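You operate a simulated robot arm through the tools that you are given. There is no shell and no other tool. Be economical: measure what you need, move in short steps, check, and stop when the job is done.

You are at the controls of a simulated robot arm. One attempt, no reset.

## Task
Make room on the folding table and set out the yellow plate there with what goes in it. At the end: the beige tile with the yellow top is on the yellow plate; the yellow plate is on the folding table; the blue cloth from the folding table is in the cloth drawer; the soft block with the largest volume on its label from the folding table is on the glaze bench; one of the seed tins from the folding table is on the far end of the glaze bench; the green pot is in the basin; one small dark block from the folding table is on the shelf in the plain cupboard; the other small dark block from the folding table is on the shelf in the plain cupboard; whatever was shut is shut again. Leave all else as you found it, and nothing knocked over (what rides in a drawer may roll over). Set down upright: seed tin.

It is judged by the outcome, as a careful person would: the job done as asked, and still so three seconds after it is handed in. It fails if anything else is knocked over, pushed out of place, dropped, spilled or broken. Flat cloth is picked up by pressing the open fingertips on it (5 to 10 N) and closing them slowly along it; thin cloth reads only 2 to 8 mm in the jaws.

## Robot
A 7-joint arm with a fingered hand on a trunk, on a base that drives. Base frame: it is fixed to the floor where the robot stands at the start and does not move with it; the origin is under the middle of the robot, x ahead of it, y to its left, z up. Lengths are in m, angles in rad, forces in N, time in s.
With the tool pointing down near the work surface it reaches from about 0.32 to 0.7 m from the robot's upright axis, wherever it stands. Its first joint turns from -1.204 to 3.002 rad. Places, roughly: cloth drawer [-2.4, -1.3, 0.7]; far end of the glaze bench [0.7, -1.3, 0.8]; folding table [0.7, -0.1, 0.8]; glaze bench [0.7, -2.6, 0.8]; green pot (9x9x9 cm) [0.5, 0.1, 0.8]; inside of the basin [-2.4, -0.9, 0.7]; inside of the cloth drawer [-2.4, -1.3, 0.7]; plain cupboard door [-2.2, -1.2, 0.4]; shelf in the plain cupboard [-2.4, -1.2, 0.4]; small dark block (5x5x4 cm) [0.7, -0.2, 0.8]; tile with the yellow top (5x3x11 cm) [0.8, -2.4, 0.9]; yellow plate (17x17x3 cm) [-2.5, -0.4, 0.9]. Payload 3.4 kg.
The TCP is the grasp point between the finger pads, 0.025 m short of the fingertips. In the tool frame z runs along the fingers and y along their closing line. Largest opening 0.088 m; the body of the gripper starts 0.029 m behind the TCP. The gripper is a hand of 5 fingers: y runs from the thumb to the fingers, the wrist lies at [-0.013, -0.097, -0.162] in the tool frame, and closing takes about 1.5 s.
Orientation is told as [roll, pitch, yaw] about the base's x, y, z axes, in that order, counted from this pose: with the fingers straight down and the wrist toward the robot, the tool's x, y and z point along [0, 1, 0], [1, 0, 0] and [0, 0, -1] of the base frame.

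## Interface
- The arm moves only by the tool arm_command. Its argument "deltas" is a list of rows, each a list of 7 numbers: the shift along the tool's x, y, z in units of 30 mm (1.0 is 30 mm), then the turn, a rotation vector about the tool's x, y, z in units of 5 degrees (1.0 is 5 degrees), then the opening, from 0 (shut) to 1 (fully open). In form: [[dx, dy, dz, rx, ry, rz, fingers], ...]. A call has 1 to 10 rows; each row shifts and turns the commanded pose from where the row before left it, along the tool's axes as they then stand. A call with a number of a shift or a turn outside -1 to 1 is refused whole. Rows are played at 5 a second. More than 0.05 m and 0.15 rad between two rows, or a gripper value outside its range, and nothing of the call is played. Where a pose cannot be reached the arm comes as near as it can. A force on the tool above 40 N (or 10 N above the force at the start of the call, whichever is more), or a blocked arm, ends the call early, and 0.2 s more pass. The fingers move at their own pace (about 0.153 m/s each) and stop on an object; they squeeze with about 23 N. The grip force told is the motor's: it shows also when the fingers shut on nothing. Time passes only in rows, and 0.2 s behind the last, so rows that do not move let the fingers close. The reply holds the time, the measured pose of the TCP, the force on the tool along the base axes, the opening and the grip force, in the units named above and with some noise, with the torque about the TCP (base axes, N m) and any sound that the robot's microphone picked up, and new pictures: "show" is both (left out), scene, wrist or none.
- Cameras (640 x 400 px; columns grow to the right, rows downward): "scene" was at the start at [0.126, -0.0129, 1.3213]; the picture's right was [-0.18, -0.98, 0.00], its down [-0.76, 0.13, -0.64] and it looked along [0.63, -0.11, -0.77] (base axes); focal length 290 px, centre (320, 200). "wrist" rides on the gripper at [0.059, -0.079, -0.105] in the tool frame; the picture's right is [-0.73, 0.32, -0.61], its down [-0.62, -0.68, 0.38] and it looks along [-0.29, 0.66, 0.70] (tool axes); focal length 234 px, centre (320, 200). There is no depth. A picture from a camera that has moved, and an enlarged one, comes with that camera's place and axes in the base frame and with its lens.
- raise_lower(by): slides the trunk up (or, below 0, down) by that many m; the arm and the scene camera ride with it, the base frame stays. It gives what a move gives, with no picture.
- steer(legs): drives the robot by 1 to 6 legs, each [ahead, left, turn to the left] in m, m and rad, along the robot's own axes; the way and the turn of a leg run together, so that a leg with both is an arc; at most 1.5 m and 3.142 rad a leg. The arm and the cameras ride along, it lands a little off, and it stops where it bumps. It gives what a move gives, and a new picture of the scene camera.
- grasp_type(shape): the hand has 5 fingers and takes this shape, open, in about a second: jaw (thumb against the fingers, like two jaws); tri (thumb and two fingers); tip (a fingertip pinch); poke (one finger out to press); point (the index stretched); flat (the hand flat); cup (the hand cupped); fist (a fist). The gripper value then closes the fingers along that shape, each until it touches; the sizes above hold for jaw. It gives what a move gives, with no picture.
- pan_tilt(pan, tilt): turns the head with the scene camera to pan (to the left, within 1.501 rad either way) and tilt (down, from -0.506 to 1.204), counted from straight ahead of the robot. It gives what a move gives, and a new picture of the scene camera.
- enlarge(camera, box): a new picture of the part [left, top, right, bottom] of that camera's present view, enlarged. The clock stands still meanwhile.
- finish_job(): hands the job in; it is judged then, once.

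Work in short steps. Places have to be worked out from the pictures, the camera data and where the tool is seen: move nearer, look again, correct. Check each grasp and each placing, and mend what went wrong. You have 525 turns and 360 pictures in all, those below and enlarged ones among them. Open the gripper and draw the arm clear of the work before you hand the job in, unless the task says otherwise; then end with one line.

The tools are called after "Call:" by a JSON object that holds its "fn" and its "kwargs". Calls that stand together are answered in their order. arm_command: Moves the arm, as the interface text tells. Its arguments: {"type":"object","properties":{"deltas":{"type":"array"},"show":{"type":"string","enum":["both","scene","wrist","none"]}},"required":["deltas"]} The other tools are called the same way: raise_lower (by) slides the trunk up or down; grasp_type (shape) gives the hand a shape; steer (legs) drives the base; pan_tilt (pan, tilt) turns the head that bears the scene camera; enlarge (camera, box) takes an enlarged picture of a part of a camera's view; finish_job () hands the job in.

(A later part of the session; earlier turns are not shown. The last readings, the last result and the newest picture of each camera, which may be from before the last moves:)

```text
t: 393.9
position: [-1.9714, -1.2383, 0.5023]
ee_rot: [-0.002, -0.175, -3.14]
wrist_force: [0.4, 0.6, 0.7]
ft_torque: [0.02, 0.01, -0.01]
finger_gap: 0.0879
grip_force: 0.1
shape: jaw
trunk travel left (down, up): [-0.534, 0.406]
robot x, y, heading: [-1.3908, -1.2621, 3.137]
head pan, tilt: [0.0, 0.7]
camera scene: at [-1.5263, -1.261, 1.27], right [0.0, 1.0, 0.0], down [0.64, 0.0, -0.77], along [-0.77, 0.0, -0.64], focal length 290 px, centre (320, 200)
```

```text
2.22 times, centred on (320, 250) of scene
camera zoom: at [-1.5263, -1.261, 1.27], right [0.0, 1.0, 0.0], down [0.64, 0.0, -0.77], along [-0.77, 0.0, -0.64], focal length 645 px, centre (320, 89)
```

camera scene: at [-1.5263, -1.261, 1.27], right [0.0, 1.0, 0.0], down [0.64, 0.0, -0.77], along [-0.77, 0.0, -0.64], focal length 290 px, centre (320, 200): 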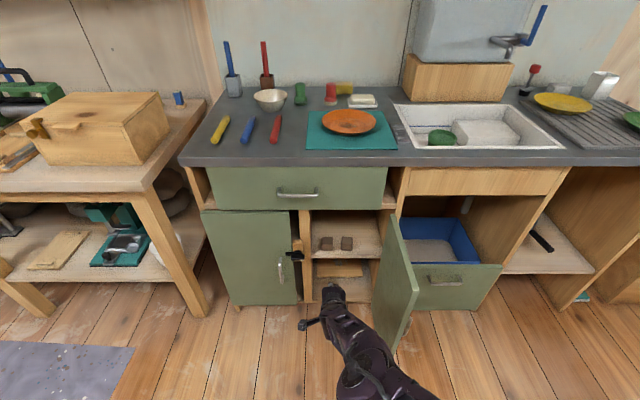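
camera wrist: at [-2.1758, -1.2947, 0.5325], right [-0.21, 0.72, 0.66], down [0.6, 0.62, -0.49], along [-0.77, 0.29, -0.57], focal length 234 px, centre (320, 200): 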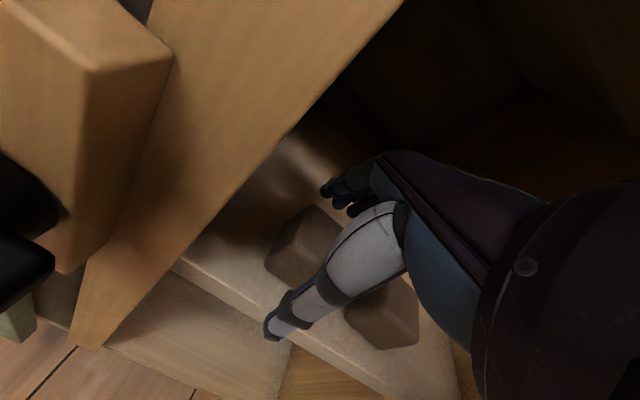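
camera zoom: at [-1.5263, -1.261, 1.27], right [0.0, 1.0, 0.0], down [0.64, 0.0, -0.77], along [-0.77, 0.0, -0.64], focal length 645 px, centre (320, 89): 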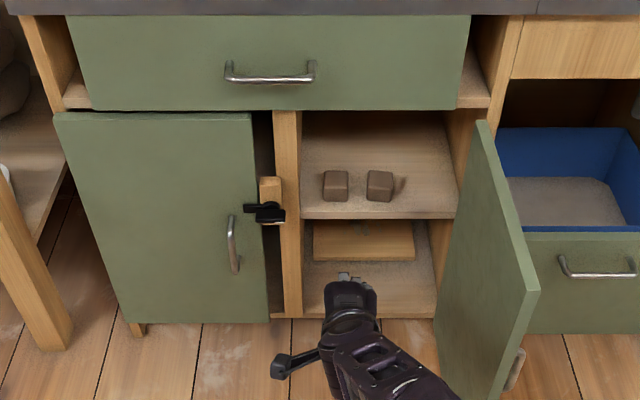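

Both blocks stand on the shelf. Now I close the door: go around its free edge to the outer side and push it shut.

Call:
{"fn": "arm_command", "kwargs": {"deltas": [[0, 0, -0.5, 0, 0, 0, 0], [0, 0, -0.5, 0, 0, 0, 0], [0, 0, 0, 0, 0, 0, 0], [0, 0, 0, 0, 0, 0, 0], [0, 0, 0, 0, 0, 0, 0]], "show": "none"}}

Call:
{"fn": "steer", "kwargs": {"legs": [[-0.17, 0, 0], [0, -0.32, 0], [0.15, 0, 0]]}}

Call:
{"fn": "arm_command", "kwargs": {"deltas": [[0, 0, 0, 0, 0, 0, 0]], "show": "wrist"}}

```text
t: 395.1
position: [-1.9822, -1.2445, 0.515]
ee_rot: [-0.002, -0.174, -3.139]
wrist_force: [0.5, 0.1, -0.2]
ft_torque: [0.0, 0.01, 0.01]
finger_gap: 0.0
grip_force: 23.2
shape: jaw
out of reach, approached as far as the arm can: row 1, 2
trunk travel left (down, up): [-0.534, 0.406]
robot x, y, heading: [-1.3903, -1.2615, 3.135]
head pan, tilt: [0.0, 0.7]
```

```text
t: 399.3
position: [-1.9611, -0.9263, 0.5148]
ee_rot: [-0.002, -0.173, -3.14]
wrist_force: [0.1, 0.1, 0.8]
ft_torque: [0.01, 0.01, 0.01]
finger_gap: 0.0
grip_force: 22.5
shape: jaw
trunk travel left (down, up): [-0.534, 0.406]
robot x, y, heading: [-1.3691, -0.9457, -3.145]
head pan, tilt: [0.0, 0.7]
camera scene: at [-1.5068, -0.9415, 1.2697], right [0.0, 1.0, 0.0], down [0.64, 0.0, -0.76], along [-0.76, 0.0, -0.64], focal length 290 px, centre (320, 200)
```

scene: 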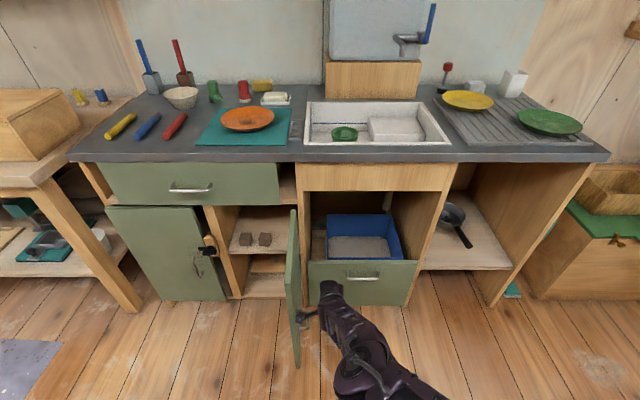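

```text
t: 399.7
position: [-1.9606, -0.9252, 0.515]
ee_rot: [-0.002, -0.173, -3.138]
wrist_force: [0.4, -0.3, 0.5]
ft_torque: [0.05, 0.0, -0.01]
finger_gap: 0.0001
grip_force: 23.4
shape: jaw
trunk travel left (down, up): [-0.534, 0.406]
robot x, y, heading: [-1.3724, -0.943, -3.137]
head pan, tilt: [0.0, 0.7]
camera wrist: at [-1.8649, -0.982, 0.6053], right [-0.21, 0.72, 0.66], down [0.6, 0.63, -0.49], along [-0.77, 0.29, -0.57], focal length 234 px, centre (320, 200)
```

wrist: 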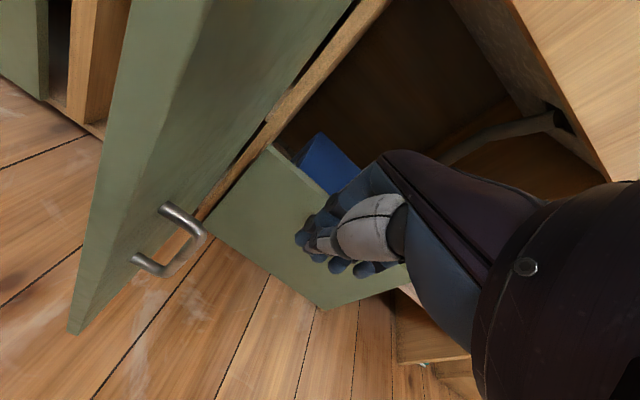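

The hand is right of the door. I push along its closing arc with the base.

Call:
{"fn": "steer", "kwargs": {"legs": [[0.04, 0.065, 0], [0.0, 0.074, 0], [0.023, 0.07, 0]]}}

Call:
{"fn": "steer", "kwargs": {"legs": [[0.047, 0.058, 0], [0.06, 0.036, 0]]}}

```text
t: 402.0
position: [-2.0239, -1.135, 0.5164]
ee_rot: [-0.003, -0.173, -3.138]
wrist_force: [0.7, 0.3, 0.1]
ft_torque: [0.03, 0.01, 0.01]
finger_gap: 0.0
grip_force: 23.2
shape: jaw
trunk travel left (down, up): [-0.534, 0.406]
robot x, y, heading: [-1.4356, -1.1549, -3.139]
head pan, tilt: [0.0, 0.7]
camera scene: at [-1.5689, -1.1521, 1.2698], right [0.0, 1.0, 0.0], down [0.64, 0.0, -0.76], along [-0.76, 0.0, -0.64], focal length 290 px, centre (320, 200)
```

scene: 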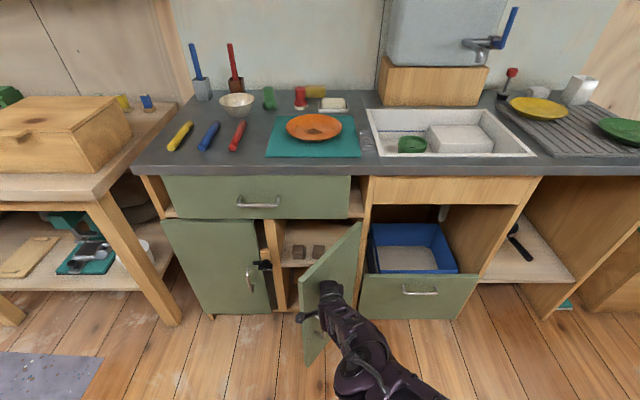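

```text
t: 403.7
position: [-2.1305, -1.229, 0.5162]
ee_rot: [-0.004, -0.171, -3.138]
wrist_force: [-0.4, -0.4, 0.2]
ft_torque: [-0.02, 0.03, 0.02]
finger_gap: 0.0
grip_force: 22.6
shape: jaw
trunk travel left (down, up): [-0.534, 0.406]
robot x, y, heading: [-1.5427, -1.2452, -3.143]
head pan, tilt: [0.0, 0.7]
camera scene: at [-1.6764, -1.2458, 1.2698], right [0.0, 1.0, 0.0], down [0.64, 0.0, -0.76], along [-0.76, 0.0, -0.64], focal length 290 px, centre (320, 200)
```

scene: 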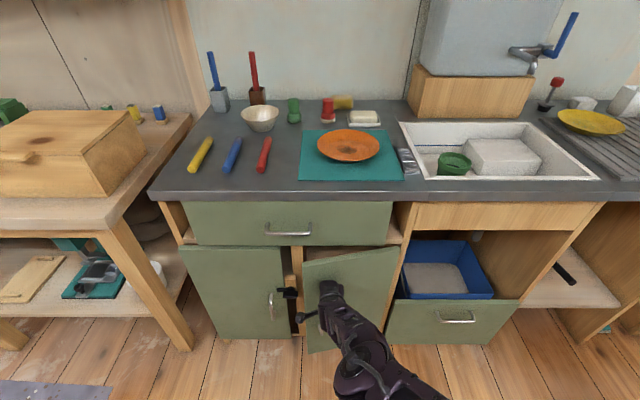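

Nearly shut. I push the last few centimetres straight in.

Call:
{"fn": "steer", "kwargs": {"legs": [[0.035, 0.0, 0]]}}

Call:
{"fn": "enlarge", "kwargs": {"camera": "scene", "box": [180, 200, 440, 380]}}

```text
t: 404.5
position: [-2.1657, -1.2292, 0.5147]
ee_rot: [-0.001, -0.174, -3.138]
wrist_force: [0.2, -0.4, 0.3]
ft_torque: [-0.01, -0.02, 0.0]
finger_gap: 0.0
grip_force: 23.1
shape: jaw
trunk travel left (down, up): [-0.534, 0.406]
robot x, y, heading: [-1.5784, -1.2452, -3.143]
head pan, tilt: [0.0, 0.7]
camera scene: at [-1.7122, -1.2452, 1.2697], right [0.0, 1.0, 0.0], down [0.65, 0.0, -0.76], along [-0.76, 0.0, -0.65], focal length 290 px, centre (320, 200)
```

scene: 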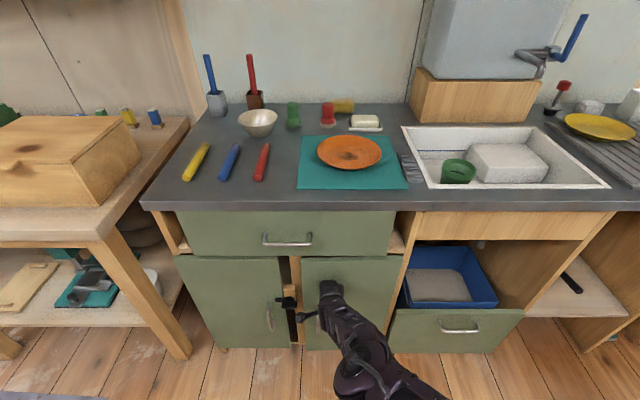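

```text
2.22 times, centred on (310, 290) of scene
camera zoom: at [-1.7122, -1.2452, 1.2697], right [0.0, 1.0, 0.0], down [0.65, 0.0, -0.76], along [-0.76, 0.0, -0.65], focal length 645 px, centre (342, 0)
```

zoom: 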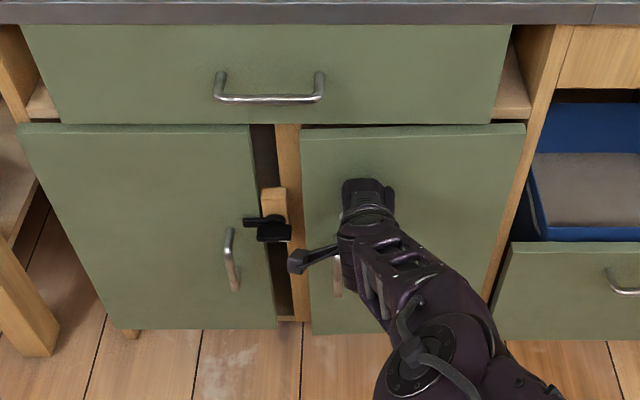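

One more push until I feel it stop.

Call:
{"fn": "steer", "kwargs": {"legs": [[0.02, 0.0, 0]]}}

Call:
{"fn": "enlarge", "kwargs": {"camera": "scene", "box": [180, 200, 440, 380]}}

```text
t: 405.5
position: [-2.1815, -1.2308, 0.5128]
ee_rot: [0.0, -0.166, -3.138]
wrist_force: [3.5, 0.1, 0.9]
ft_torque: [-0.01, 0.06, -0.03]
finger_gap: 0.0001
grip_force: 22.8
shape: jaw
trunk travel left (down, up): [-0.534, 0.406]
robot x, y, heading: [-1.5954, -1.2467, -3.14]
head pan, tilt: [0.0, 0.7]
stopped in leg 1: the force on the tool passed its limit (the readings are from after the stop); the commanded pose is now the measured one
camera scene: at [-1.7301, -1.2451, 1.2699], right [0.0, 1.0, 0.0], down [0.64, 0.0, -0.77], along [-0.77, 0.0, -0.64], focal length 290 px, centre (320, 200)
```

scene: 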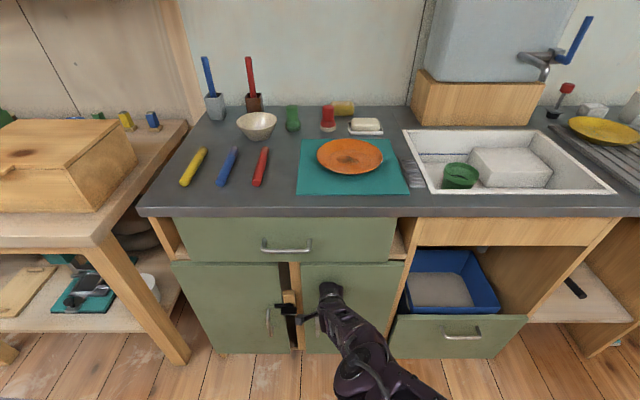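

```text
2.22 times, centred on (310, 290) of scene
camera zoom: at [-1.7301, -1.2451, 1.2699], right [0.0, 1.0, 0.0], down [0.64, 0.0, -0.77], along [-0.77, 0.0, -0.64], focal length 645 px, centre (342, 0)
```

zoom: 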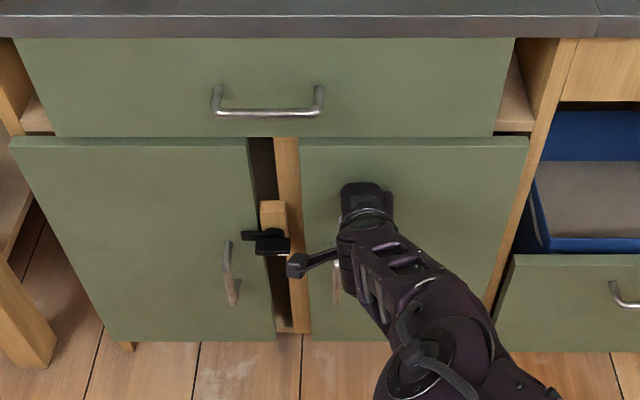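

The door is shut. Next I open the cloth drawer with a free hand: back off, raise the arm and pitch the fingers forward (closing line vertical) for its horizontal bar at about y -1.33, z 0.72.

Call:
{"fn": "steer", "kwargs": {"legs": [[-0.3, 0.09, 0]]}}

Call:
{"fn": "arm_command", "kwargs": {"deltas": [[0, 0, -0.8, 0, 0, 0, 0.6], [0, 0, -0.8, 0, 0, 0, 0.6], [0, 0, -0.8, 0, 0, 0, 0.6], [0, 0, -0.8, 0, 0, 0, 0.6], [0, 0, -0.8, 0, 0, 0, 0.6], [0, 0, -0.8, 0, 0, 0, 0.6], [0, 0, -0.6, 0, 0, 0, 0.6], [0, 0, 0, -1, 0, 0, 0.6], [0, 0, 0, -1, 0, 0, 0.6], [0, 0, 0, -1, 0, 0, 0.6]], "show": "none"}}

Call:
{"fn": "arm_command", "kwargs": {"deltas": [[0, 0, 0, -1, 0, 0, 0.6], [0, 0, 0, -1, 0, 0, 0.6], [0, 0, 0, -1, 0, 0, 0.6], [0, 0, 0, -1, 0, 0, 0.6], [0, 0, 0, -1, 0, 0, 0.6]], "show": "scene"}}

```text
t: 407.6
position: [-1.8816, -1.3201, 0.5131]
ee_rot: [0.0, -0.168, -3.136]
wrist_force: [0.4, 0.3, 0.2]
ft_torque: [-0.01, -0.04, 0.01]
finger_gap: 0.0001
grip_force: 23.1
shape: jaw
trunk travel left (down, up): [-0.534, 0.406]
robot x, y, heading: [-1.2978, -1.3343, -3.143]
head pan, tilt: [0.0, 0.7]
camera scene: at [-1.4306, -1.3346, 1.27], right [0.0, 1.0, 0.0], down [0.64, 0.0, -0.77], along [-0.77, 0.0, -0.64], focal length 290 px, centre (320, 200)
```

scene: 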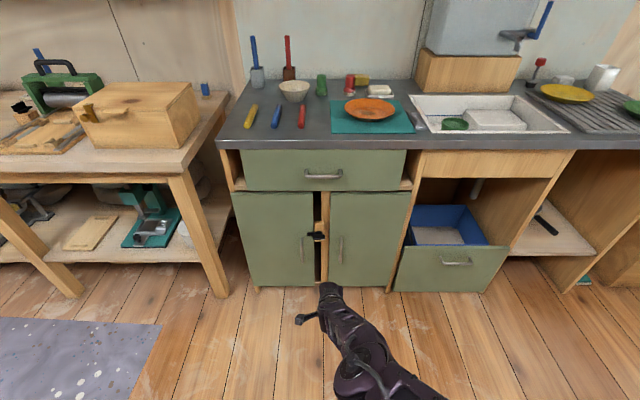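

```text
t: 409.8
position: [-1.9403, -1.3526, 0.609]
ee_rot: [-0.004, -0.424, -3.139]
wrist_force: [-0.2, 0.9, 0.1]
ft_torque: [-0.03, -0.02, -0.02]
finger_gap: 0.0528
grip_force: 0.1
shape: jaw
out of reach, approached as far as the arm can: row 1, 2, 3, 4, 5, 6, 7, 10
trunk travel left (down, up): [-0.534, 0.406]
robot x, y, heading: [-1.295, -1.3349, -3.139]
head pan, tilt: [0.0, 0.7]
```

```text
t: 411.0
position: [-1.9529, -1.3708, 0.6204]
ee_rot: [-0.006, -0.526, 3.136]
wrist_force: [0.0, 0.2, -0.3]
ft_torque: [-0.01, -0.02, 0.0]
finger_gap: 0.0532
grip_force: 0.1
shape: jaw
out of reach, approached as far as the arm can: row 1, 2, 3, 4, 5
trunk travel left (down, up): [-0.534, 0.406]
robot x, y, heading: [-1.298, -1.3343, -3.144]
head pan, tilt: [0.0, 0.7]
camera scene: at [-1.4312, -1.3345, 1.2699], right [0.0, 1.0, 0.0], down [0.64, 0.0, -0.76], along [-0.76, 0.0, -0.64], focal length 290 px, centre (320, 200)
```

scene: 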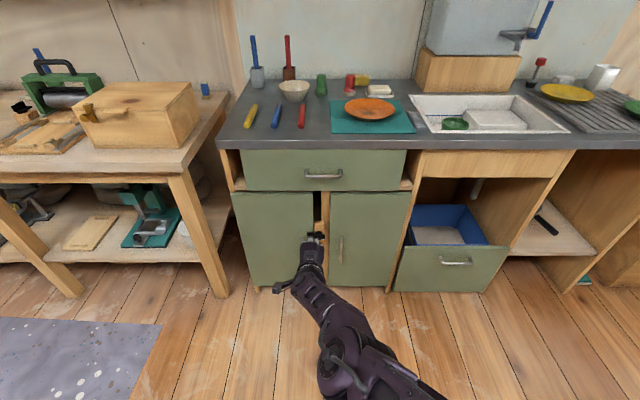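

The arm is over-stretched. I lower the trunk so the hand is higher relative to the shoulder, then raise the hand and pitch on.

Call:
{"fn": "raise_lower", "kwargs": {"by": -0.25}}

Call:
{"fn": "arm_command", "kwargs": {"deltas": [[0, 0.3, -0.75, 0, 0, 0, 0.6], [0, 0.3, -0.75, 0, 0, 0, 0.6], [0, 0.3, -0.75, 0, 0, 0, 0.6], [0, 0.3, -0.75, 0, 0, 0, 0.6], [0, 0.3, -0.75, -1, 0, 0, 0.6], [0, 0.3, -0.75, -1, 0, 0, 0.6], [0, 0, 0, -1, 0, 0, 0.6], [0, 0, 0, -1, 0, 0, 0.6]], "show": "scene"}}

```text
t: 413.6
position: [-1.9532, -1.3702, 0.3697]
ee_rot: [-0.007, -0.527, 3.139]
wrist_force: [-0.3, -0.2, -0.6]
ft_torque: [0.0, 0.0, -0.02]
finger_gap: 0.053
grip_force: 0.0
shape: jaw
trunk travel left (down, up): [-0.284, 0.656]
robot x, y, heading: [-1.2973, -1.3311, -3.138]
head pan, tilt: [0.0, 0.7]
```

```text
t: 415.4
position: [-1.9698, -1.4046, 0.4231]
ee_rot: [-0.022, -0.65, 3.128]
wrist_force: [-0.1, 0.1, -0.1]
ft_torque: [0.0, -0.01, -0.02]
finger_gap: 0.0528
grip_force: 0.0
shape: jaw
out of reach, approached as far as the arm can: row 1, 2, 3, 4, 5, 6, 7, 8
trunk travel left (down, up): [-0.284, 0.656]
robot x, y, heading: [-1.2942, -1.3351, -3.142]
head pan, tilt: [0.0, 0.7]
camera scene: at [-1.4313, -1.3344, 1.0199], right [0.0, 1.0, 0.0], down [0.64, 0.0, -0.76], along [-0.76, 0.0, -0.64], focal length 290 px, centre (320, 200)
```

scene: 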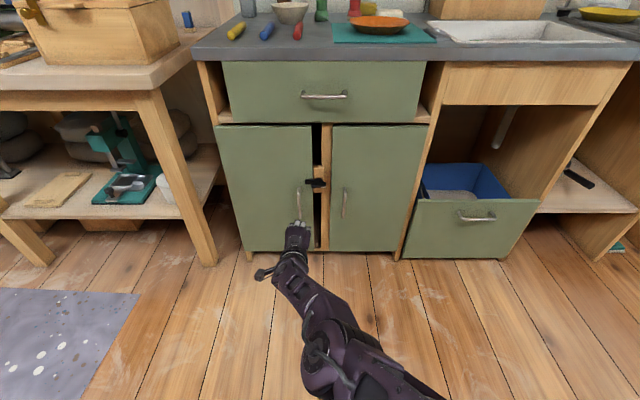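

Pitch -0.65 is enough for the drawer bar. I raise the trunk so the hand is just above bar height, then align with the base.

Call:
{"fn": "raise_lower", "kwargs": {"by": 0.345}}

Call:
{"fn": "steer", "kwargs": {"legs": [[0.12, -0.075, 0]]}}

Call:
{"fn": "arm_command", "kwargs": {"deltas": [[0, 0, 0, 0, 0, 0, 0.4]], "show": "wrist"}}

```text
t: 418.7
position: [-1.968, -1.4042, 0.7667]
ee_rot: [-0.023, -0.65, 3.128]
wrist_force: [-1.3, -0.8, -0.9]
ft_torque: [-0.02, 0.04, 0.0]
finger_gap: 0.0529
grip_force: 0.1
shape: jaw
trunk travel left (down, up): [-0.629, 0.311]
robot x, y, heading: [-1.2962, -1.3325, -3.144]
head pan, tilt: [0.0, 0.7]
```

```text
t: 420.1
position: [-2.0885, -1.3313, 0.7667]
ee_rot: [-0.022, -0.648, 3.13]
wrist_force: [0.0, -0.3, 0.3]
ft_torque: [-0.01, 0.01, 0.01]
finger_gap: 0.0525
grip_force: 0.1
shape: jaw
trunk travel left (down, up): [-0.629, 0.311]
robot x, y, heading: [-1.4155, -1.2599, -3.139]
head pan, tilt: [0.0, 0.7]
camera scene: at [-1.5521, -1.2593, 1.3648], right [0.0, 1.0, 0.0], down [0.64, 0.0, -0.76], along [-0.76, 0.0, -0.64], focal length 290 px, centre (320, 200)
```

scene: 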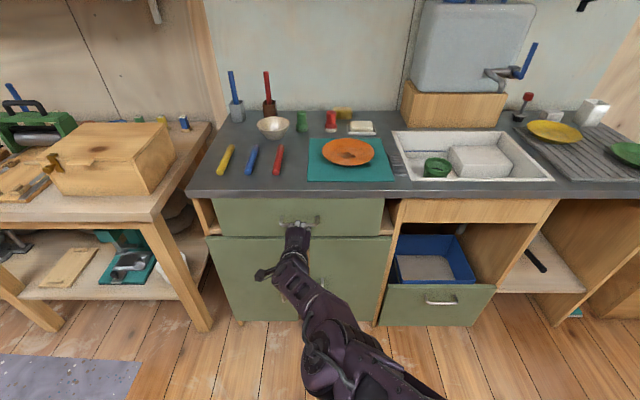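

```text
t: 420.5
position: [-2.0908, -1.3284, 0.7666]
ee_rot: [-0.028, -0.65, 3.128]
wrist_force: [0.0, -0.2, 0.3]
ft_torque: [0.0, -0.02, -0.02]
finger_gap: 0.0356
grip_force: 0.1
shape: jaw
trunk travel left (down, up): [-0.629, 0.311]
robot x, y, heading: [-1.413, -1.2608, -3.147]
head pan, tilt: [0.0, 0.7]
camera wrist: at [-1.9657, -1.3892, 0.8017], right [0.13, 0.71, 0.69], down [0.33, 0.63, -0.7], along [-0.94, 0.32, -0.15], focal length 234 px, centre (320, 200)
```

wrist: 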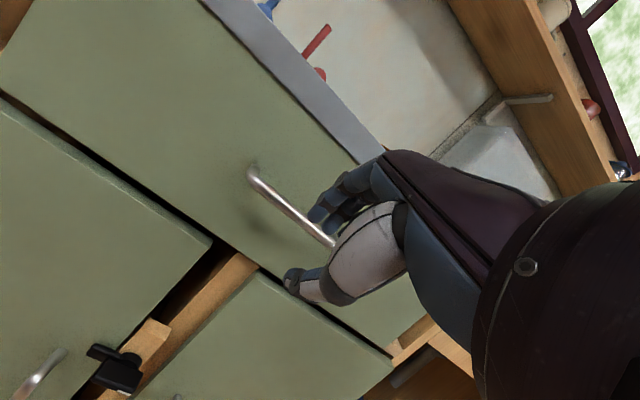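

The bar is at about z 0.737, x -2.18. I advance to just above and in front of it.

Call:
{"fn": "steer", "kwargs": {"legs": [[0.058, 0, 0]]}}

Call:
{"fn": "raise_lower", "kwargs": {"by": 0.01}}

Call:
{"fn": "arm_command", "kwargs": {"deltas": [[0, 0, 0, 0, 0, 0, 0.4]], "show": "wrist"}}

```text
t: 421.4
position: [-2.1475, -1.3274, 0.7663]
ee_rot: [-0.027, -0.649, 3.128]
wrist_force: [-0.6, -0.4, -0.2]
ft_torque: [-0.01, -0.01, -0.02]
finger_gap: 0.0355
grip_force: 0.1
shape: jaw
trunk travel left (down, up): [-0.629, 0.311]
robot x, y, heading: [-1.4756, -1.2597, -3.144]
head pan, tilt: [0.0, 0.7]
camera scene: at [-1.6106, -1.26, 1.3647], right [0.0, 1.0, 0.0], down [0.65, 0.0, -0.76], along [-0.76, 0.0, -0.65], focal length 290 px, centre (320, 200)
```

scene: 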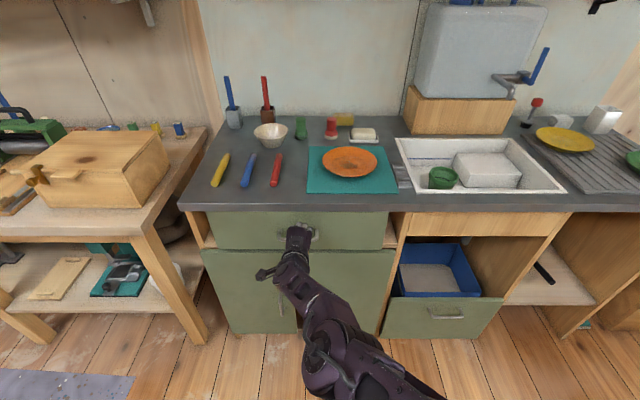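

```text
t: 422.0
position: [-2.1479, -1.3266, 0.7757]
ee_rot: [-0.025, -0.65, 3.127]
wrist_force: [0.7, 0.1, 0.3]
ft_torque: [0.0, 0.0, 0.02]
finger_gap: 0.0354
grip_force: 0.1
shape: jaw
trunk travel left (down, up): [-0.639, 0.301]
robot x, y, heading: [-1.4756, -1.2589, -3.139]
head pan, tilt: [0.0, 0.7]
```

```text
t: 422.4
position: [-2.1473, -1.3274, 0.7761]
ee_rot: [-0.027, -0.648, 3.127]
wrist_force: [-0.6, -0.3, -0.1]
ft_torque: [-0.03, -0.01, -0.02]
finger_gap: 0.0356
grip_force: 0.0
shape: jaw
trunk travel left (down, up): [-0.639, 0.301]
robot x, y, heading: [-1.4741, -1.2613, -3.139]
head pan, tilt: [0.0, 0.7]
camera wrist: at [-2.0236, -1.3885, 0.811], right [0.13, 0.71, 0.69], down [0.33, 0.63, -0.7], along [-0.93, 0.32, -0.15], focal length 234 px, centre (320, 200)
```

wrist: 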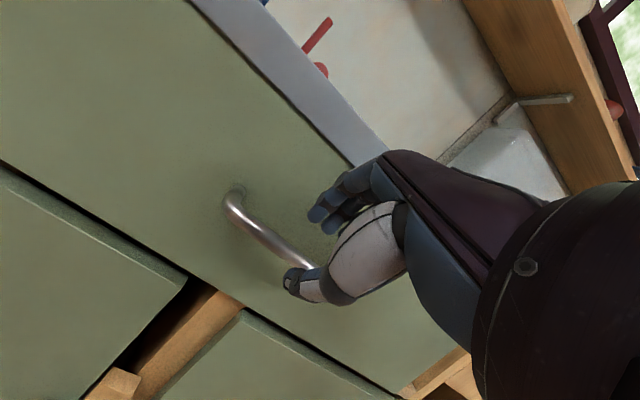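

The bar lies between thumb (below) and fingers (above). I move along the finger direction by ~3.5 cm.

Call:
{"fn": "arm_command", "kwargs": {"deltas": [[0, 0, 0.4, 0, 0, 0, 0.4], [0, 0, 0.4, 0, 0, 0, 0.4], [0, 0, 0.35, 0, 0, 0, 0.4]], "show": "wrist"}}

```text
t: 423.2
position: [-2.1487, -1.3272, 0.7761]
ee_rot: [-0.027, -0.647, 3.127]
wrist_force: [-0.5, -0.5, -0.8]
ft_torque: [-0.02, -0.01, 0.03]
finger_gap: 0.0357
grip_force: 0.1
shape: jaw
out of reach, approached as far as the arm can: row 1, 2, 3
trunk travel left (down, up): [-0.639, 0.301]
robot x, y, heading: [-1.4752, -1.2608, -3.14]
head pan, tilt: [0.0, 0.7]
camera wrist: at [-2.0235, -1.3887, 0.8111], right [0.13, 0.71, 0.69], down [0.33, 0.63, -0.7], along [-0.94, 0.32, -0.15], focal length 234 px, centre (320, 200)
```

wrist: 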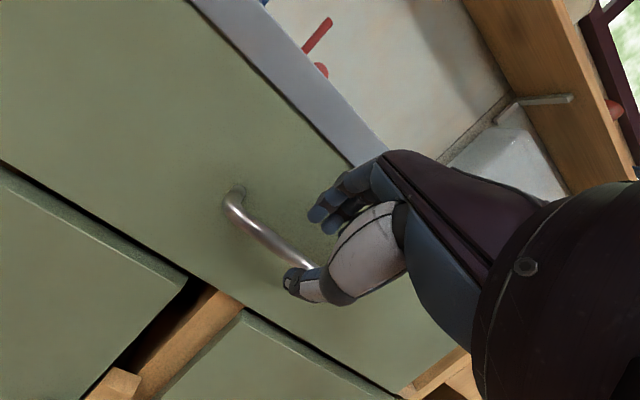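

The arm can't, so I use base and trunk in alternating small steps.

Call:
{"fn": "steer", "kwargs": {"legs": [[0.01, 0, 0]]}}

Call:
{"fn": "raise_lower", "kwargs": {"by": -0.014}}

Call:
{"fn": "steer", "kwargs": {"legs": [[0.012, 0, 0]]}}

Call:
{"fn": "raise_lower", "kwargs": {"by": -0.015}}

Call:
{"fn": "arm_command", "kwargs": {"deltas": [[0, 0, 0, 0, 0, 0, 0.4]], "show": "wrist"}}

```text
t: 423.9
position: [-2.157, -1.3268, 0.7766]
ee_rot: [-0.026, -0.65, 3.128]
wrist_force: [0.1, 0.4, 0.3]
ft_torque: [0.01, 0.01, -0.01]
finger_gap: 0.0354
grip_force: 0.1
shape: jaw
trunk travel left (down, up): [-0.639, 0.301]
robot x, y, heading: [-1.4848, -1.2602, -3.138]
head pan, tilt: [0.0, 0.7]
camera scene: at [-1.6189, -1.2601, 1.3749], right [0.0, 1.0, 0.0], down [0.64, 0.0, -0.76], along [-0.76, 0.0, -0.64], focal length 290 px, centre (320, 200)
```

scene: 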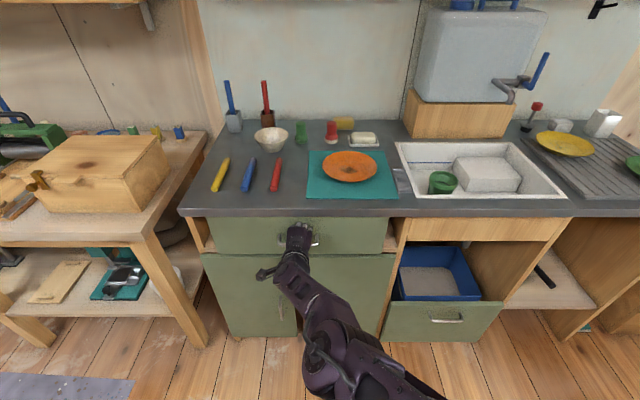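

```text
t: 424.6
position: [-2.1573, -1.3269, 0.7625]
ee_rot: [-0.027, -0.65, 3.127]
wrist_force: [-0.8, 0.0, -0.3]
ft_torque: [0.0, -0.02, -0.01]
finger_gap: 0.0355
grip_force: 0.1
shape: jaw
trunk travel left (down, up): [-0.625, 0.315]
robot x, y, heading: [-1.4816, -1.2609, -3.144]
head pan, tilt: [0.0, 0.7]
```

```text
t: 425.3
position: [-2.1691, -1.3262, 0.7627]
ee_rot: [-0.028, -0.65, 3.128]
wrist_force: [4.1, 0.2, 1.6]
ft_torque: [0.06, 0.1, -0.03]
finger_gap: 0.0352
grip_force: 0.1
shape: jaw
trunk travel left (down, up): [-0.625, 0.315]
robot x, y, heading: [-1.4955, -1.258, -3.14]
head pan, tilt: [0.0, 0.7]
camera scene: at [-1.6307, -1.2601, 1.3609], right [0.0, 1.0, 0.0], down [0.64, 0.0, -0.77], along [-0.77, 0.0, -0.64], focal length 290 px, centre (320, 200)
```

scene: 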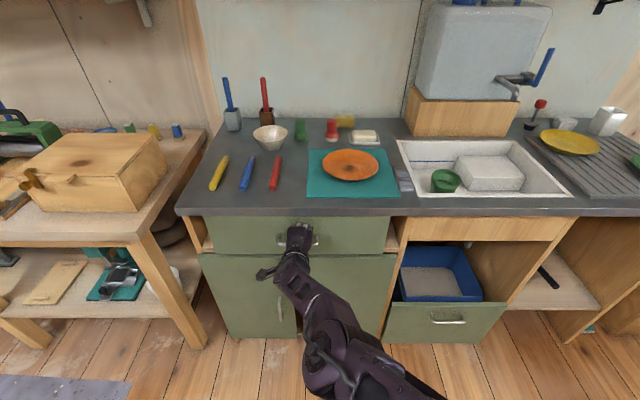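

```text
t: 425.9
position: [-2.1699, -1.3267, 0.7478]
ee_rot: [-0.029, -0.652, 3.129]
wrist_force: [2.6, 0.8, 0.0]
ft_torque: [0.0, 0.03, -0.06]
finger_gap: 0.0349
grip_force: 0.1
shape: jaw
trunk travel left (down, up): [-0.61, 0.33]
robot x, y, heading: [-1.4973, -1.2573, -3.138]
head pan, tilt: [0.0, 0.7]
```

```text
t: 426.4
position: [-2.17, -1.3254, 0.7478]
ee_rot: [-0.028, -0.651, 3.127]
wrist_force: [2.3, 1.1, -0.1]
ft_torque: [0.0, 0.0, -0.07]
finger_gap: 0.0346
grip_force: 0.1
shape: jaw
trunk travel left (down, up): [-0.61, 0.33]
robot x, y, heading: [-1.4981, -1.2613, -3.145]
head pan, tilt: [0.0, 0.7]
camera wrist: at [-2.0458, -1.3877, 0.782], right [0.13, 0.71, 0.69], down [0.33, 0.63, -0.7], along [-0.93, 0.32, -0.15], focal length 234 px, centre (320, 200)
```

wrist: 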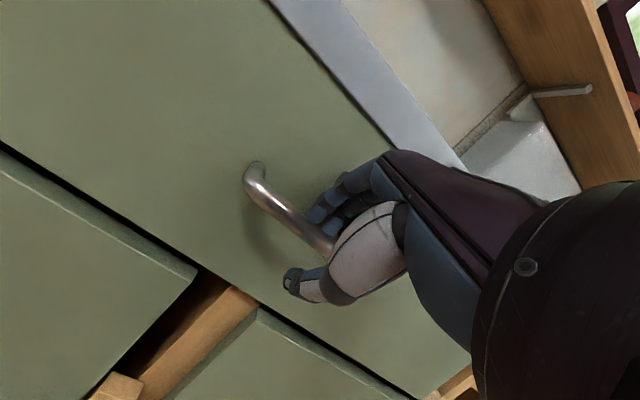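

The fingers are behind the bar now. I close on it.

Call:
{"fn": "arm_command", "kwargs": {"deltas": [[0, 0, 0, 0, 0, 0, 0.2], [0, 0, 0, 0, 0, 0, 0], [0, 0, 0, 0, 0, 0, 0], [0, 0, 0, 0, 0, 0, 0], [0, 0, 0, 0, 0, 0, 0]], "show": "wrist"}}

```text
t: 427.6
position: [-2.1701, -1.326, 0.7453]
ee_rot: [-0.028, -0.647, 3.129]
wrist_force: [-0.2, 0.8, -6.0]
ft_torque: [0.08, -0.02, 0.07]
finger_gap: 0.0001
grip_force: 22.9
shape: jaw
trunk travel left (down, up): [-0.61, 0.33]
robot x, y, heading: [-1.4936, -1.2598, -3.142]
head pan, tilt: [0.0, 0.7]
camera wrist: at [-2.0464, -1.388, 0.781], right [0.13, 0.71, 0.69], down [0.33, 0.63, -0.7], along [-0.93, 0.32, -0.15], focal length 234 px, centre (320, 200)
```

wrist: 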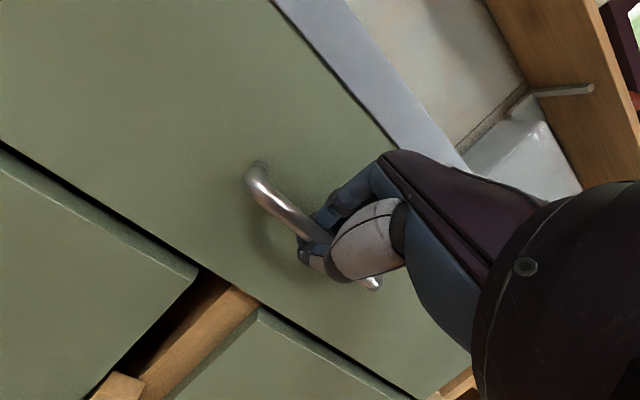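

The hand wraps the bar. I pull back slowly.

Call:
{"fn": "steer", "kwargs": {"legs": [[-0.05, 0, 0], [-0.15, 0, 0]]}}

```text
t: 429.4
position: [-1.9707, -1.3264, 0.7446]
ee_rot: [-0.027, -0.648, 3.126]
wrist_force: [-1.1, -0.8, -11.3]
ft_torque: [0.01, -0.04, 0.12]
finger_gap: 0.0
grip_force: 22.9
shape: jaw
trunk travel left (down, up): [-0.61, 0.33]
robot x, y, heading: [-1.2999, -1.2597, -3.139]
head pan, tilt: [0.0, 0.7]
camera scene: at [-1.4332, -1.26, 1.3456], right [0.0, 1.0, 0.0], down [0.65, 0.0, -0.76], along [-0.76, 0.0, -0.65], focal length 290 px, centre (320, 200)
```

scene: 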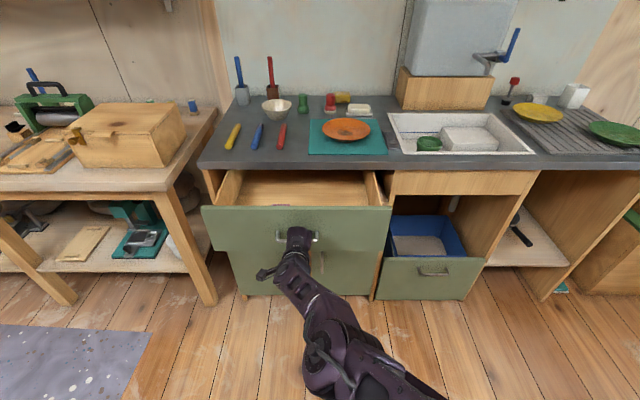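

It slides out. I pull 6 cm more, then look inside.

Call:
{"fn": "steer", "kwargs": {"legs": [[-0.06, 0, 0]]}}

Call:
{"fn": "enlarge", "kwargs": {"camera": "scene", "box": [180, 130, 420, 290]}}

```text
t: 430.4
position: [-1.9107, -1.3255, 0.743]
ee_rot: [-0.03, -0.645, 3.128]
wrist_force: [-2.3, -0.7, -9.6]
ft_torque: [0.04, 0.01, 0.15]
finger_gap: 0.0
grip_force: 22.6
shape: jaw
trunk travel left (down, up): [-0.61, 0.33]
robot x, y, heading: [-1.2363, -1.2571, -3.138]
head pan, tilt: [0.0, 0.7]
camera scene: at [-1.3737, -1.2603, 1.3456], right [0.0, 1.0, 0.0], down [0.65, 0.0, -0.76], along [-0.76, 0.0, -0.65], focal length 290 px, centre (320, 200)
```

scene: 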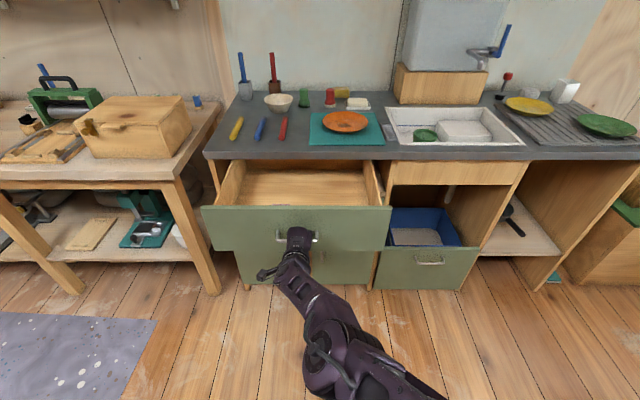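

```text
2.50 times, centred on (300, 210) of scene
camera zoom: at [-1.3737, -1.2603, 1.3456], right [0.0, 1.0, 0.0], down [0.65, 0.0, -0.76], along [-0.76, 0.0, -0.65], focal length 726 px, centre (370, 175)
```

zoom: 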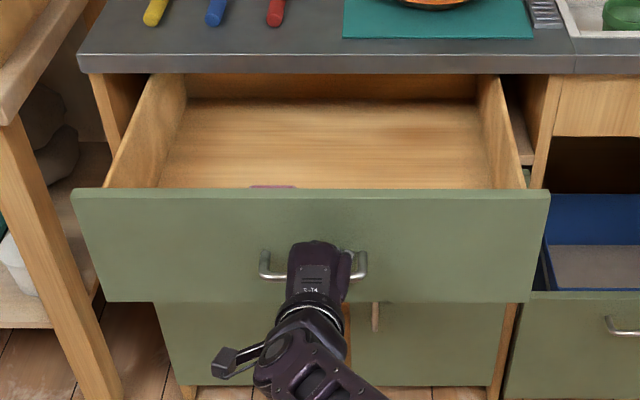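

The drawer is open ~26 cm and has room. I release the bar and withdraw up and back in small steps.

Call:
{"fn": "arm_command", "kwargs": {"deltas": [[0, 0, 0, 0, 0, 0, 0.3], [0, 0, 0, 0, 0, 0, 0.45], [0, 0, 0, 0, 0, 0, 0.45], [0, 0, 0, 0, 0, 0, 0.45]], "show": "none"}}

Call:
{"fn": "raise_lower", "kwargs": {"by": 0.012}}

Call:
{"fn": "steer", "kwargs": {"legs": [[-0.01, 0, 0]]}}

Call:
{"fn": "raise_lower", "kwargs": {"by": 0.02}}

Call:
{"fn": "steer", "kwargs": {"legs": [[-0.1, 0, 0]]}}

```text
t: 431.4
position: [-1.9084, -1.3253, 0.7455]
ee_rot: [-0.03, -0.648, 3.128]
wrist_force: [1.1, 0.5, 0.9]
ft_torque: [0.01, 0.01, -0.01]
finger_gap: 0.0389
grip_force: 0.1
shape: jaw
trunk travel left (down, up): [-0.61, 0.33]
robot x, y, heading: [-1.236, -1.2632, -3.145]
head pan, tilt: [0.0, 0.7]
```

```text
t: 432.0
position: [-1.9083, -1.3246, 0.7589]
ee_rot: [-0.028, -0.648, 3.128]
wrist_force: [1.9, -0.6, -0.1]
ft_torque: [0.01, 0.05, 0.02]
finger_gap: 0.0392
grip_force: 0.1
shape: jaw
trunk travel left (down, up): [-0.622, 0.318]
robot x, y, heading: [-1.235, -1.2592, -3.139]
head pan, tilt: [0.0, 0.7]
```

```text
t: 432.8
position: [-1.8994, -1.3257, 0.7583]
ee_rot: [-0.028, -0.649, 3.127]
wrist_force: [-0.4, -0.4, -0.8]
ft_torque: [-0.02, 0.01, -0.02]
finger_gap: 0.0394
grip_force: 0.0
shape: jaw
trunk travel left (down, up): [-0.622, 0.318]
robot x, y, heading: [-1.2259, -1.2608, -3.139]
head pan, tilt: [0.0, 0.7]
camera scene: at [-1.361, -1.2596, 1.3579], right [0.0, 1.0, 0.0], down [0.64, 0.0, -0.76], along [-0.76, 0.0, -0.64], focal length 290 px, centre (320, 200)
```

scene: 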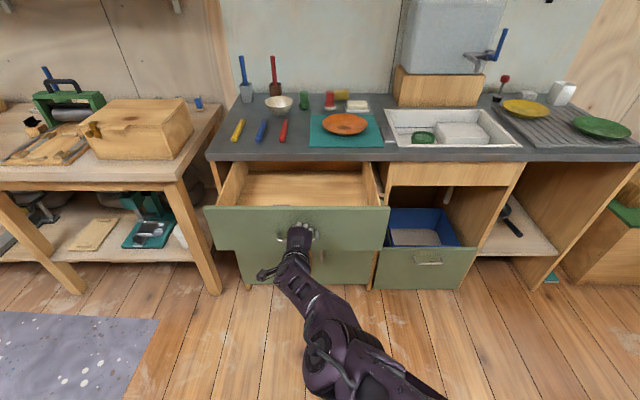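

```text
t: 433.4
position: [-1.8998, -1.3252, 0.7784]
ee_rot: [-0.031, -0.65, 3.128]
wrist_force: [0.6, 1.0, 0.0]
ft_torque: [0.01, 0.0, 0.0]
finger_gap: 0.0391
grip_force: 0.0
shape: jaw
trunk travel left (down, up): [-0.642, 0.298]
robot x, y, heading: [-1.2282, -1.2588, -3.135]
head pan, tilt: [0.0, 0.7]
```

```text
t: 434.6
position: [-1.8003, -1.3263, 0.7785]
ee_rot: [-0.029, -0.65, 3.13]
wrist_force: [0.5, 0.1, 0.3]
ft_torque: [0.0, 0.0, -0.01]
finger_gap: 0.0387
grip_force: 0.1
shape: jaw
trunk travel left (down, up): [-0.642, 0.298]
robot x, y, heading: [-1.1321, -1.2603, -3.142]
head pan, tilt: [0.0, 0.7]
camera scene: at [-1.2599, -1.2593, 1.378], right [0.0, 1.0, 0.0], down [0.64, 0.0, -0.77], along [-0.77, 0.0, -0.64], focal length 290 px, centre (320, 200)
```

scene: 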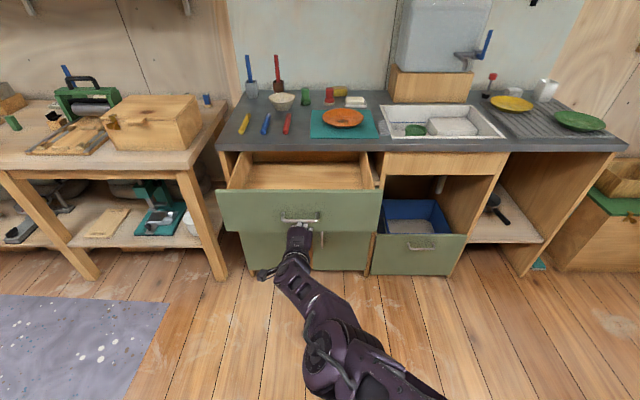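

The drawer stays open. I bring the hand back to vertical and raised, for the trip to fetch the blue cloth.

Call:
{"fn": "arm_command", "kwargs": {"deltas": [[0, 0, -0.5, 1, 0, 0, 1], [0, 0, -0.5, 1, 0, 0, 1], [0, 0, -0.5, 1, 0, 0, 1], [0, 0, -0.5, 1, 0, 0, 1], [0, 0, -0.5, 1, 0, 0, 1], [0, 0, -0.5, 1, 0, 0, 1], [0, -0.5, -0.5, 1, 0, 0, 1], [0, -0.8, -0.8, 0.45, 0, 0, 1], [0, -0.8, -0.8, 0, 0, 0, 1], [0, -0.8, -0.8, 0, 0, 0, 1]], "show": "scene"}}

```text
t: 436.8
position: [-1.7971, -1.3457, 0.8837]
ee_rot: [-0.022, 0.024, 3.118]
wrist_force: [0.2, 0.4, -0.1]
ft_torque: [-0.01, 0.01, 0.0]
finger_gap: 0.0878
grip_force: 0.1
shape: jaw
out of reach, approached as far as the arm can: row 1, 2, 3, 4, 5, 7, 8, 9, 10
trunk travel left (down, up): [-0.642, 0.298]
robot x, y, heading: [-1.125, -1.2599, -3.14]
head pan, tilt: [0.0, 0.7]
camera scene: at [-1.2617, -1.2575, 1.3777], right [0.0, 1.0, 0.0], down [0.64, 0.0, -0.76], along [-0.76, 0.0, -0.64], focal length 290 px, centre (320, 200)
```

scene: 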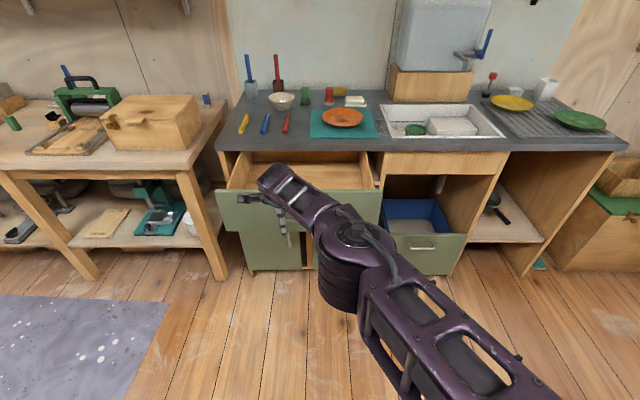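

Vertical again. I retract and raise the hand.

Call:
{"fn": "arm_command", "kwargs": {"deltas": [[0, -0.8, -0.5, -0.27, 0.25, -0.25, 1], [0, -0.8, -0.5, 0, 0, 0, 1], [0, -0.8, -0.5, 0, 0, 0, 1], [0, -0.8, -0.5, 0, 0, 0, 1], [-0.3, -0.8, -0.6, 0, 0, 0, 1], [-0.3, -0.8, -0.6, 0, 0, 0, 1], [-0.3, -0.6, -0.6, 0, 0, 0, 1], [-0.3, 0, -0.6, 0, 0, 0, 1]], "show": "none"}}

Call:
{"fn": "steer", "kwargs": {"legs": [[0, 0, 3.14], [0.5, 0.95, 0], [0.6, 0, 0]]}}

Call:
{"fn": "pan_tilt", "kwargs": {"pan": -0.1, "tilt": 0.85}}

```text
t: 438.6
position: [-1.6091, -1.3108, 1.0246]
ee_rot: [-0.002, -0.021, 3.133]
wrist_force: [-0.3, -0.6, 0.2]
ft_torque: [-0.02, 0.01, -0.01]
finger_gap: 0.0879
grip_force: 0.1
shape: jaw
trunk travel left (down, up): [-0.642, 0.298]
robot x, y, heading: [-1.1288, -1.2601, -3.139]
head pan, tilt: [0.0, 0.7]
```

```text
t: 454.4
position: [0.433, -0.2411, 1.0261]
ee_rot: [-0.002, -0.023, 0.006]
wrist_force: [-0.1, -0.2, -0.2]
ft_torque: [-0.04, 0.0, -0.02]
finger_gap: 0.0879
grip_force: 0.0
shape: jaw
trunk travel left (down, up): [-0.642, 0.298]
robot x, y, heading: [-0.0553, -0.2947, 0.023]
head pan, tilt: [0.0, 0.7]
camera scene: at [0.0847, -0.2952, 1.3778], right [0.02, -1.0, 0.0], down [-0.64, -0.01, -0.76], along [0.76, 0.01, -0.64], focal length 290 px, centre (320, 200)
```

scene: 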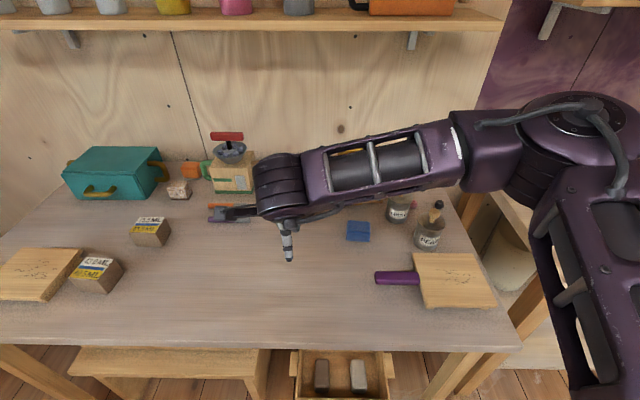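

```text
t: 455.1
position: [0.4305, -0.2401, 1.0262]
ee_rot: [-0.003, -0.022, 0.005]
wrist_force: [-0.3, 0.8, -0.7]
ft_torque: [0.01, 0.02, -0.01]
finger_gap: 0.0878
grip_force: 0.0
shape: jaw
trunk travel left (down, up): [-0.642, 0.298]
robot x, y, heading: [-0.0536, -0.2993, 0.016]
head pan, tilt: [-0.099, 0.85]
camera scene: at [0.0774, -0.3031, 1.3656], right [-0.08, -1.0, 0.0], down [-0.75, 0.06, -0.66], along [0.66, -0.05, -0.75], focal length 290 px, centre (320, 200)
```

scene: 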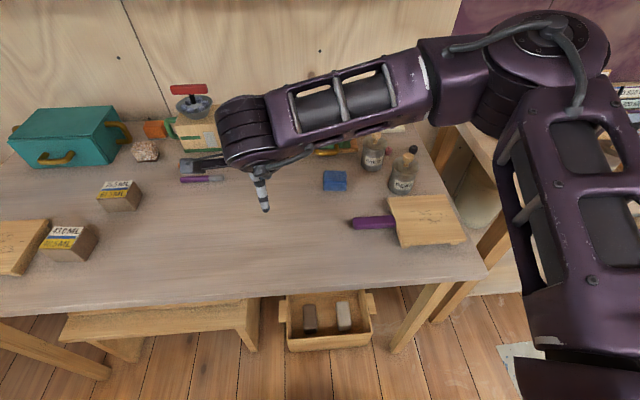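

The blue cloth is in view. I enlarge it to see its form.

Call:
{"fn": "enlarge", "kwargs": {"camera": "scene", "box": [290, 140, 430, 230]}}

```text
4.44 times, centred on (360, 185) of scene
camera zoom: at [0.0774, -0.3031, 1.3656], right [-0.08, -1.0, 0.0], down [-0.75, 0.06, -0.66], along [0.66, -0.05, -0.75], focal length 1291 px, centre (142, 267)
```

zoom: 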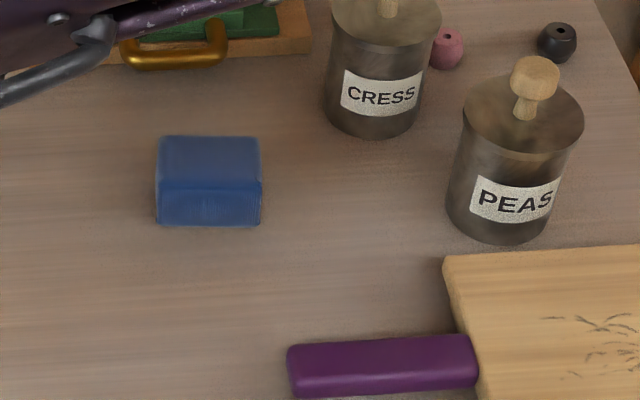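

The cloth is a folded pad ~6.5×4.5×3.2 cm at ≈[0.646, -0.388]. I move the base nearer and go above it.

Call:
{"fn": "steer", "kwargs": {"legs": [[0.09, -0.1, -0.018]]}}

Call:
{"fn": "arm_command", "kwargs": {"deltas": [[-0.2, 0.6, 0.5, 0.13, 0, 0, 1], [-0.2, 0.6, 0.5, 0.13, 0, 0, 1], [-0.2, 0.6, 0.5, 0, 0, 0, 1], [-0.2, 0.6, 0.5, 0, 0, 0, 1], [-0.2, 0.6, 0.5, 0, 0, 0, 1]], "show": "both"}}

```text
t: 456.4
position: [0.5245, -0.3485, 1.0253]
ee_rot: [-0.002, -0.022, -0.013]
wrist_force: [-0.2, 1.0, 0.3]
ft_torque: [-0.01, 0.0, 0.03]
finger_gap: 0.0879
grip_force: 0.0
shape: jaw
trunk travel left (down, up): [-0.642, 0.298]
robot x, y, heading: [0.0386, -0.3951, -0.002]
head pan, tilt: [-0.099, 0.85]
camera scene: at [0.1695, -0.4047, 1.3656], right [-0.1, -0.99, 0.0], down [-0.75, 0.08, -0.66], along [0.66, -0.07, -0.75], focal length 290 px, centre (320, 200)
```

scene: 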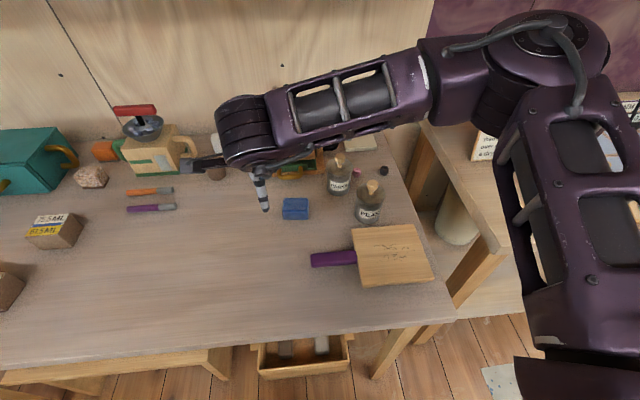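

```text
t: 457.6
position: [0.6142, -0.3804, 0.951]
ee_rot: [-0.003, 0.002, -0.011]
wrist_force: [-0.2, 1.0, 0.1]
ft_torque: [0.02, -0.02, -0.01]
finger_gap: 0.0879
grip_force: 0.1
shape: jaw
trunk travel left (down, up): [-0.642, 0.298]
robot x, y, heading: [0.0406, -0.3962, -0.0]
head pan, tilt: [-0.099, 0.85]
camera scene: at [0.1698, -0.4044, 1.3656], right [-0.1, -0.99, 0.0], down [-0.75, 0.08, -0.66], along [0.66, -0.07, -0.75], focal length 290 px, centre (320, 200)
camera wrist: at [0.5362, -0.3176, 1.0562], right [0.32, -0.73, 0.61], down [-0.69, -0.62, -0.38], along [0.65, -0.3, -0.7], focal length 234 px, centre (320, 200)
```

scene: 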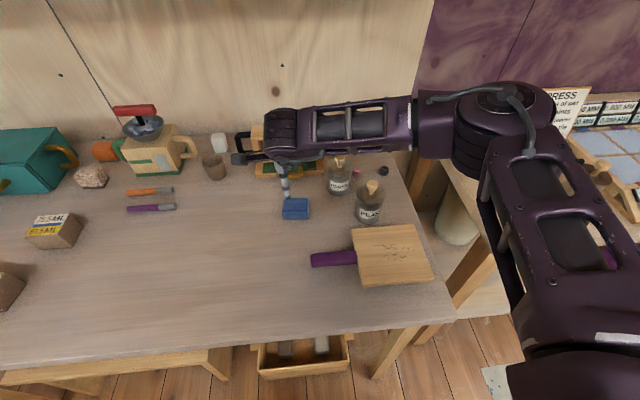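
wrist: 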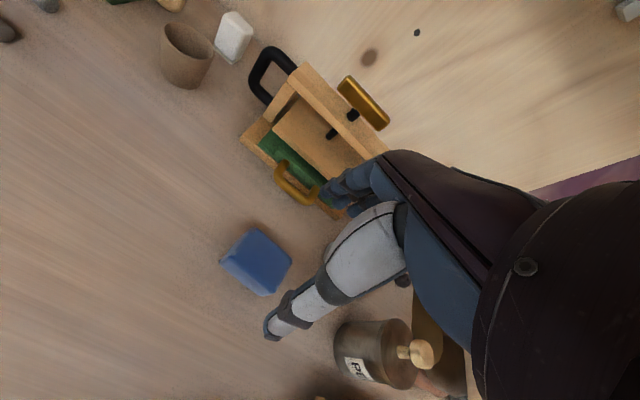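

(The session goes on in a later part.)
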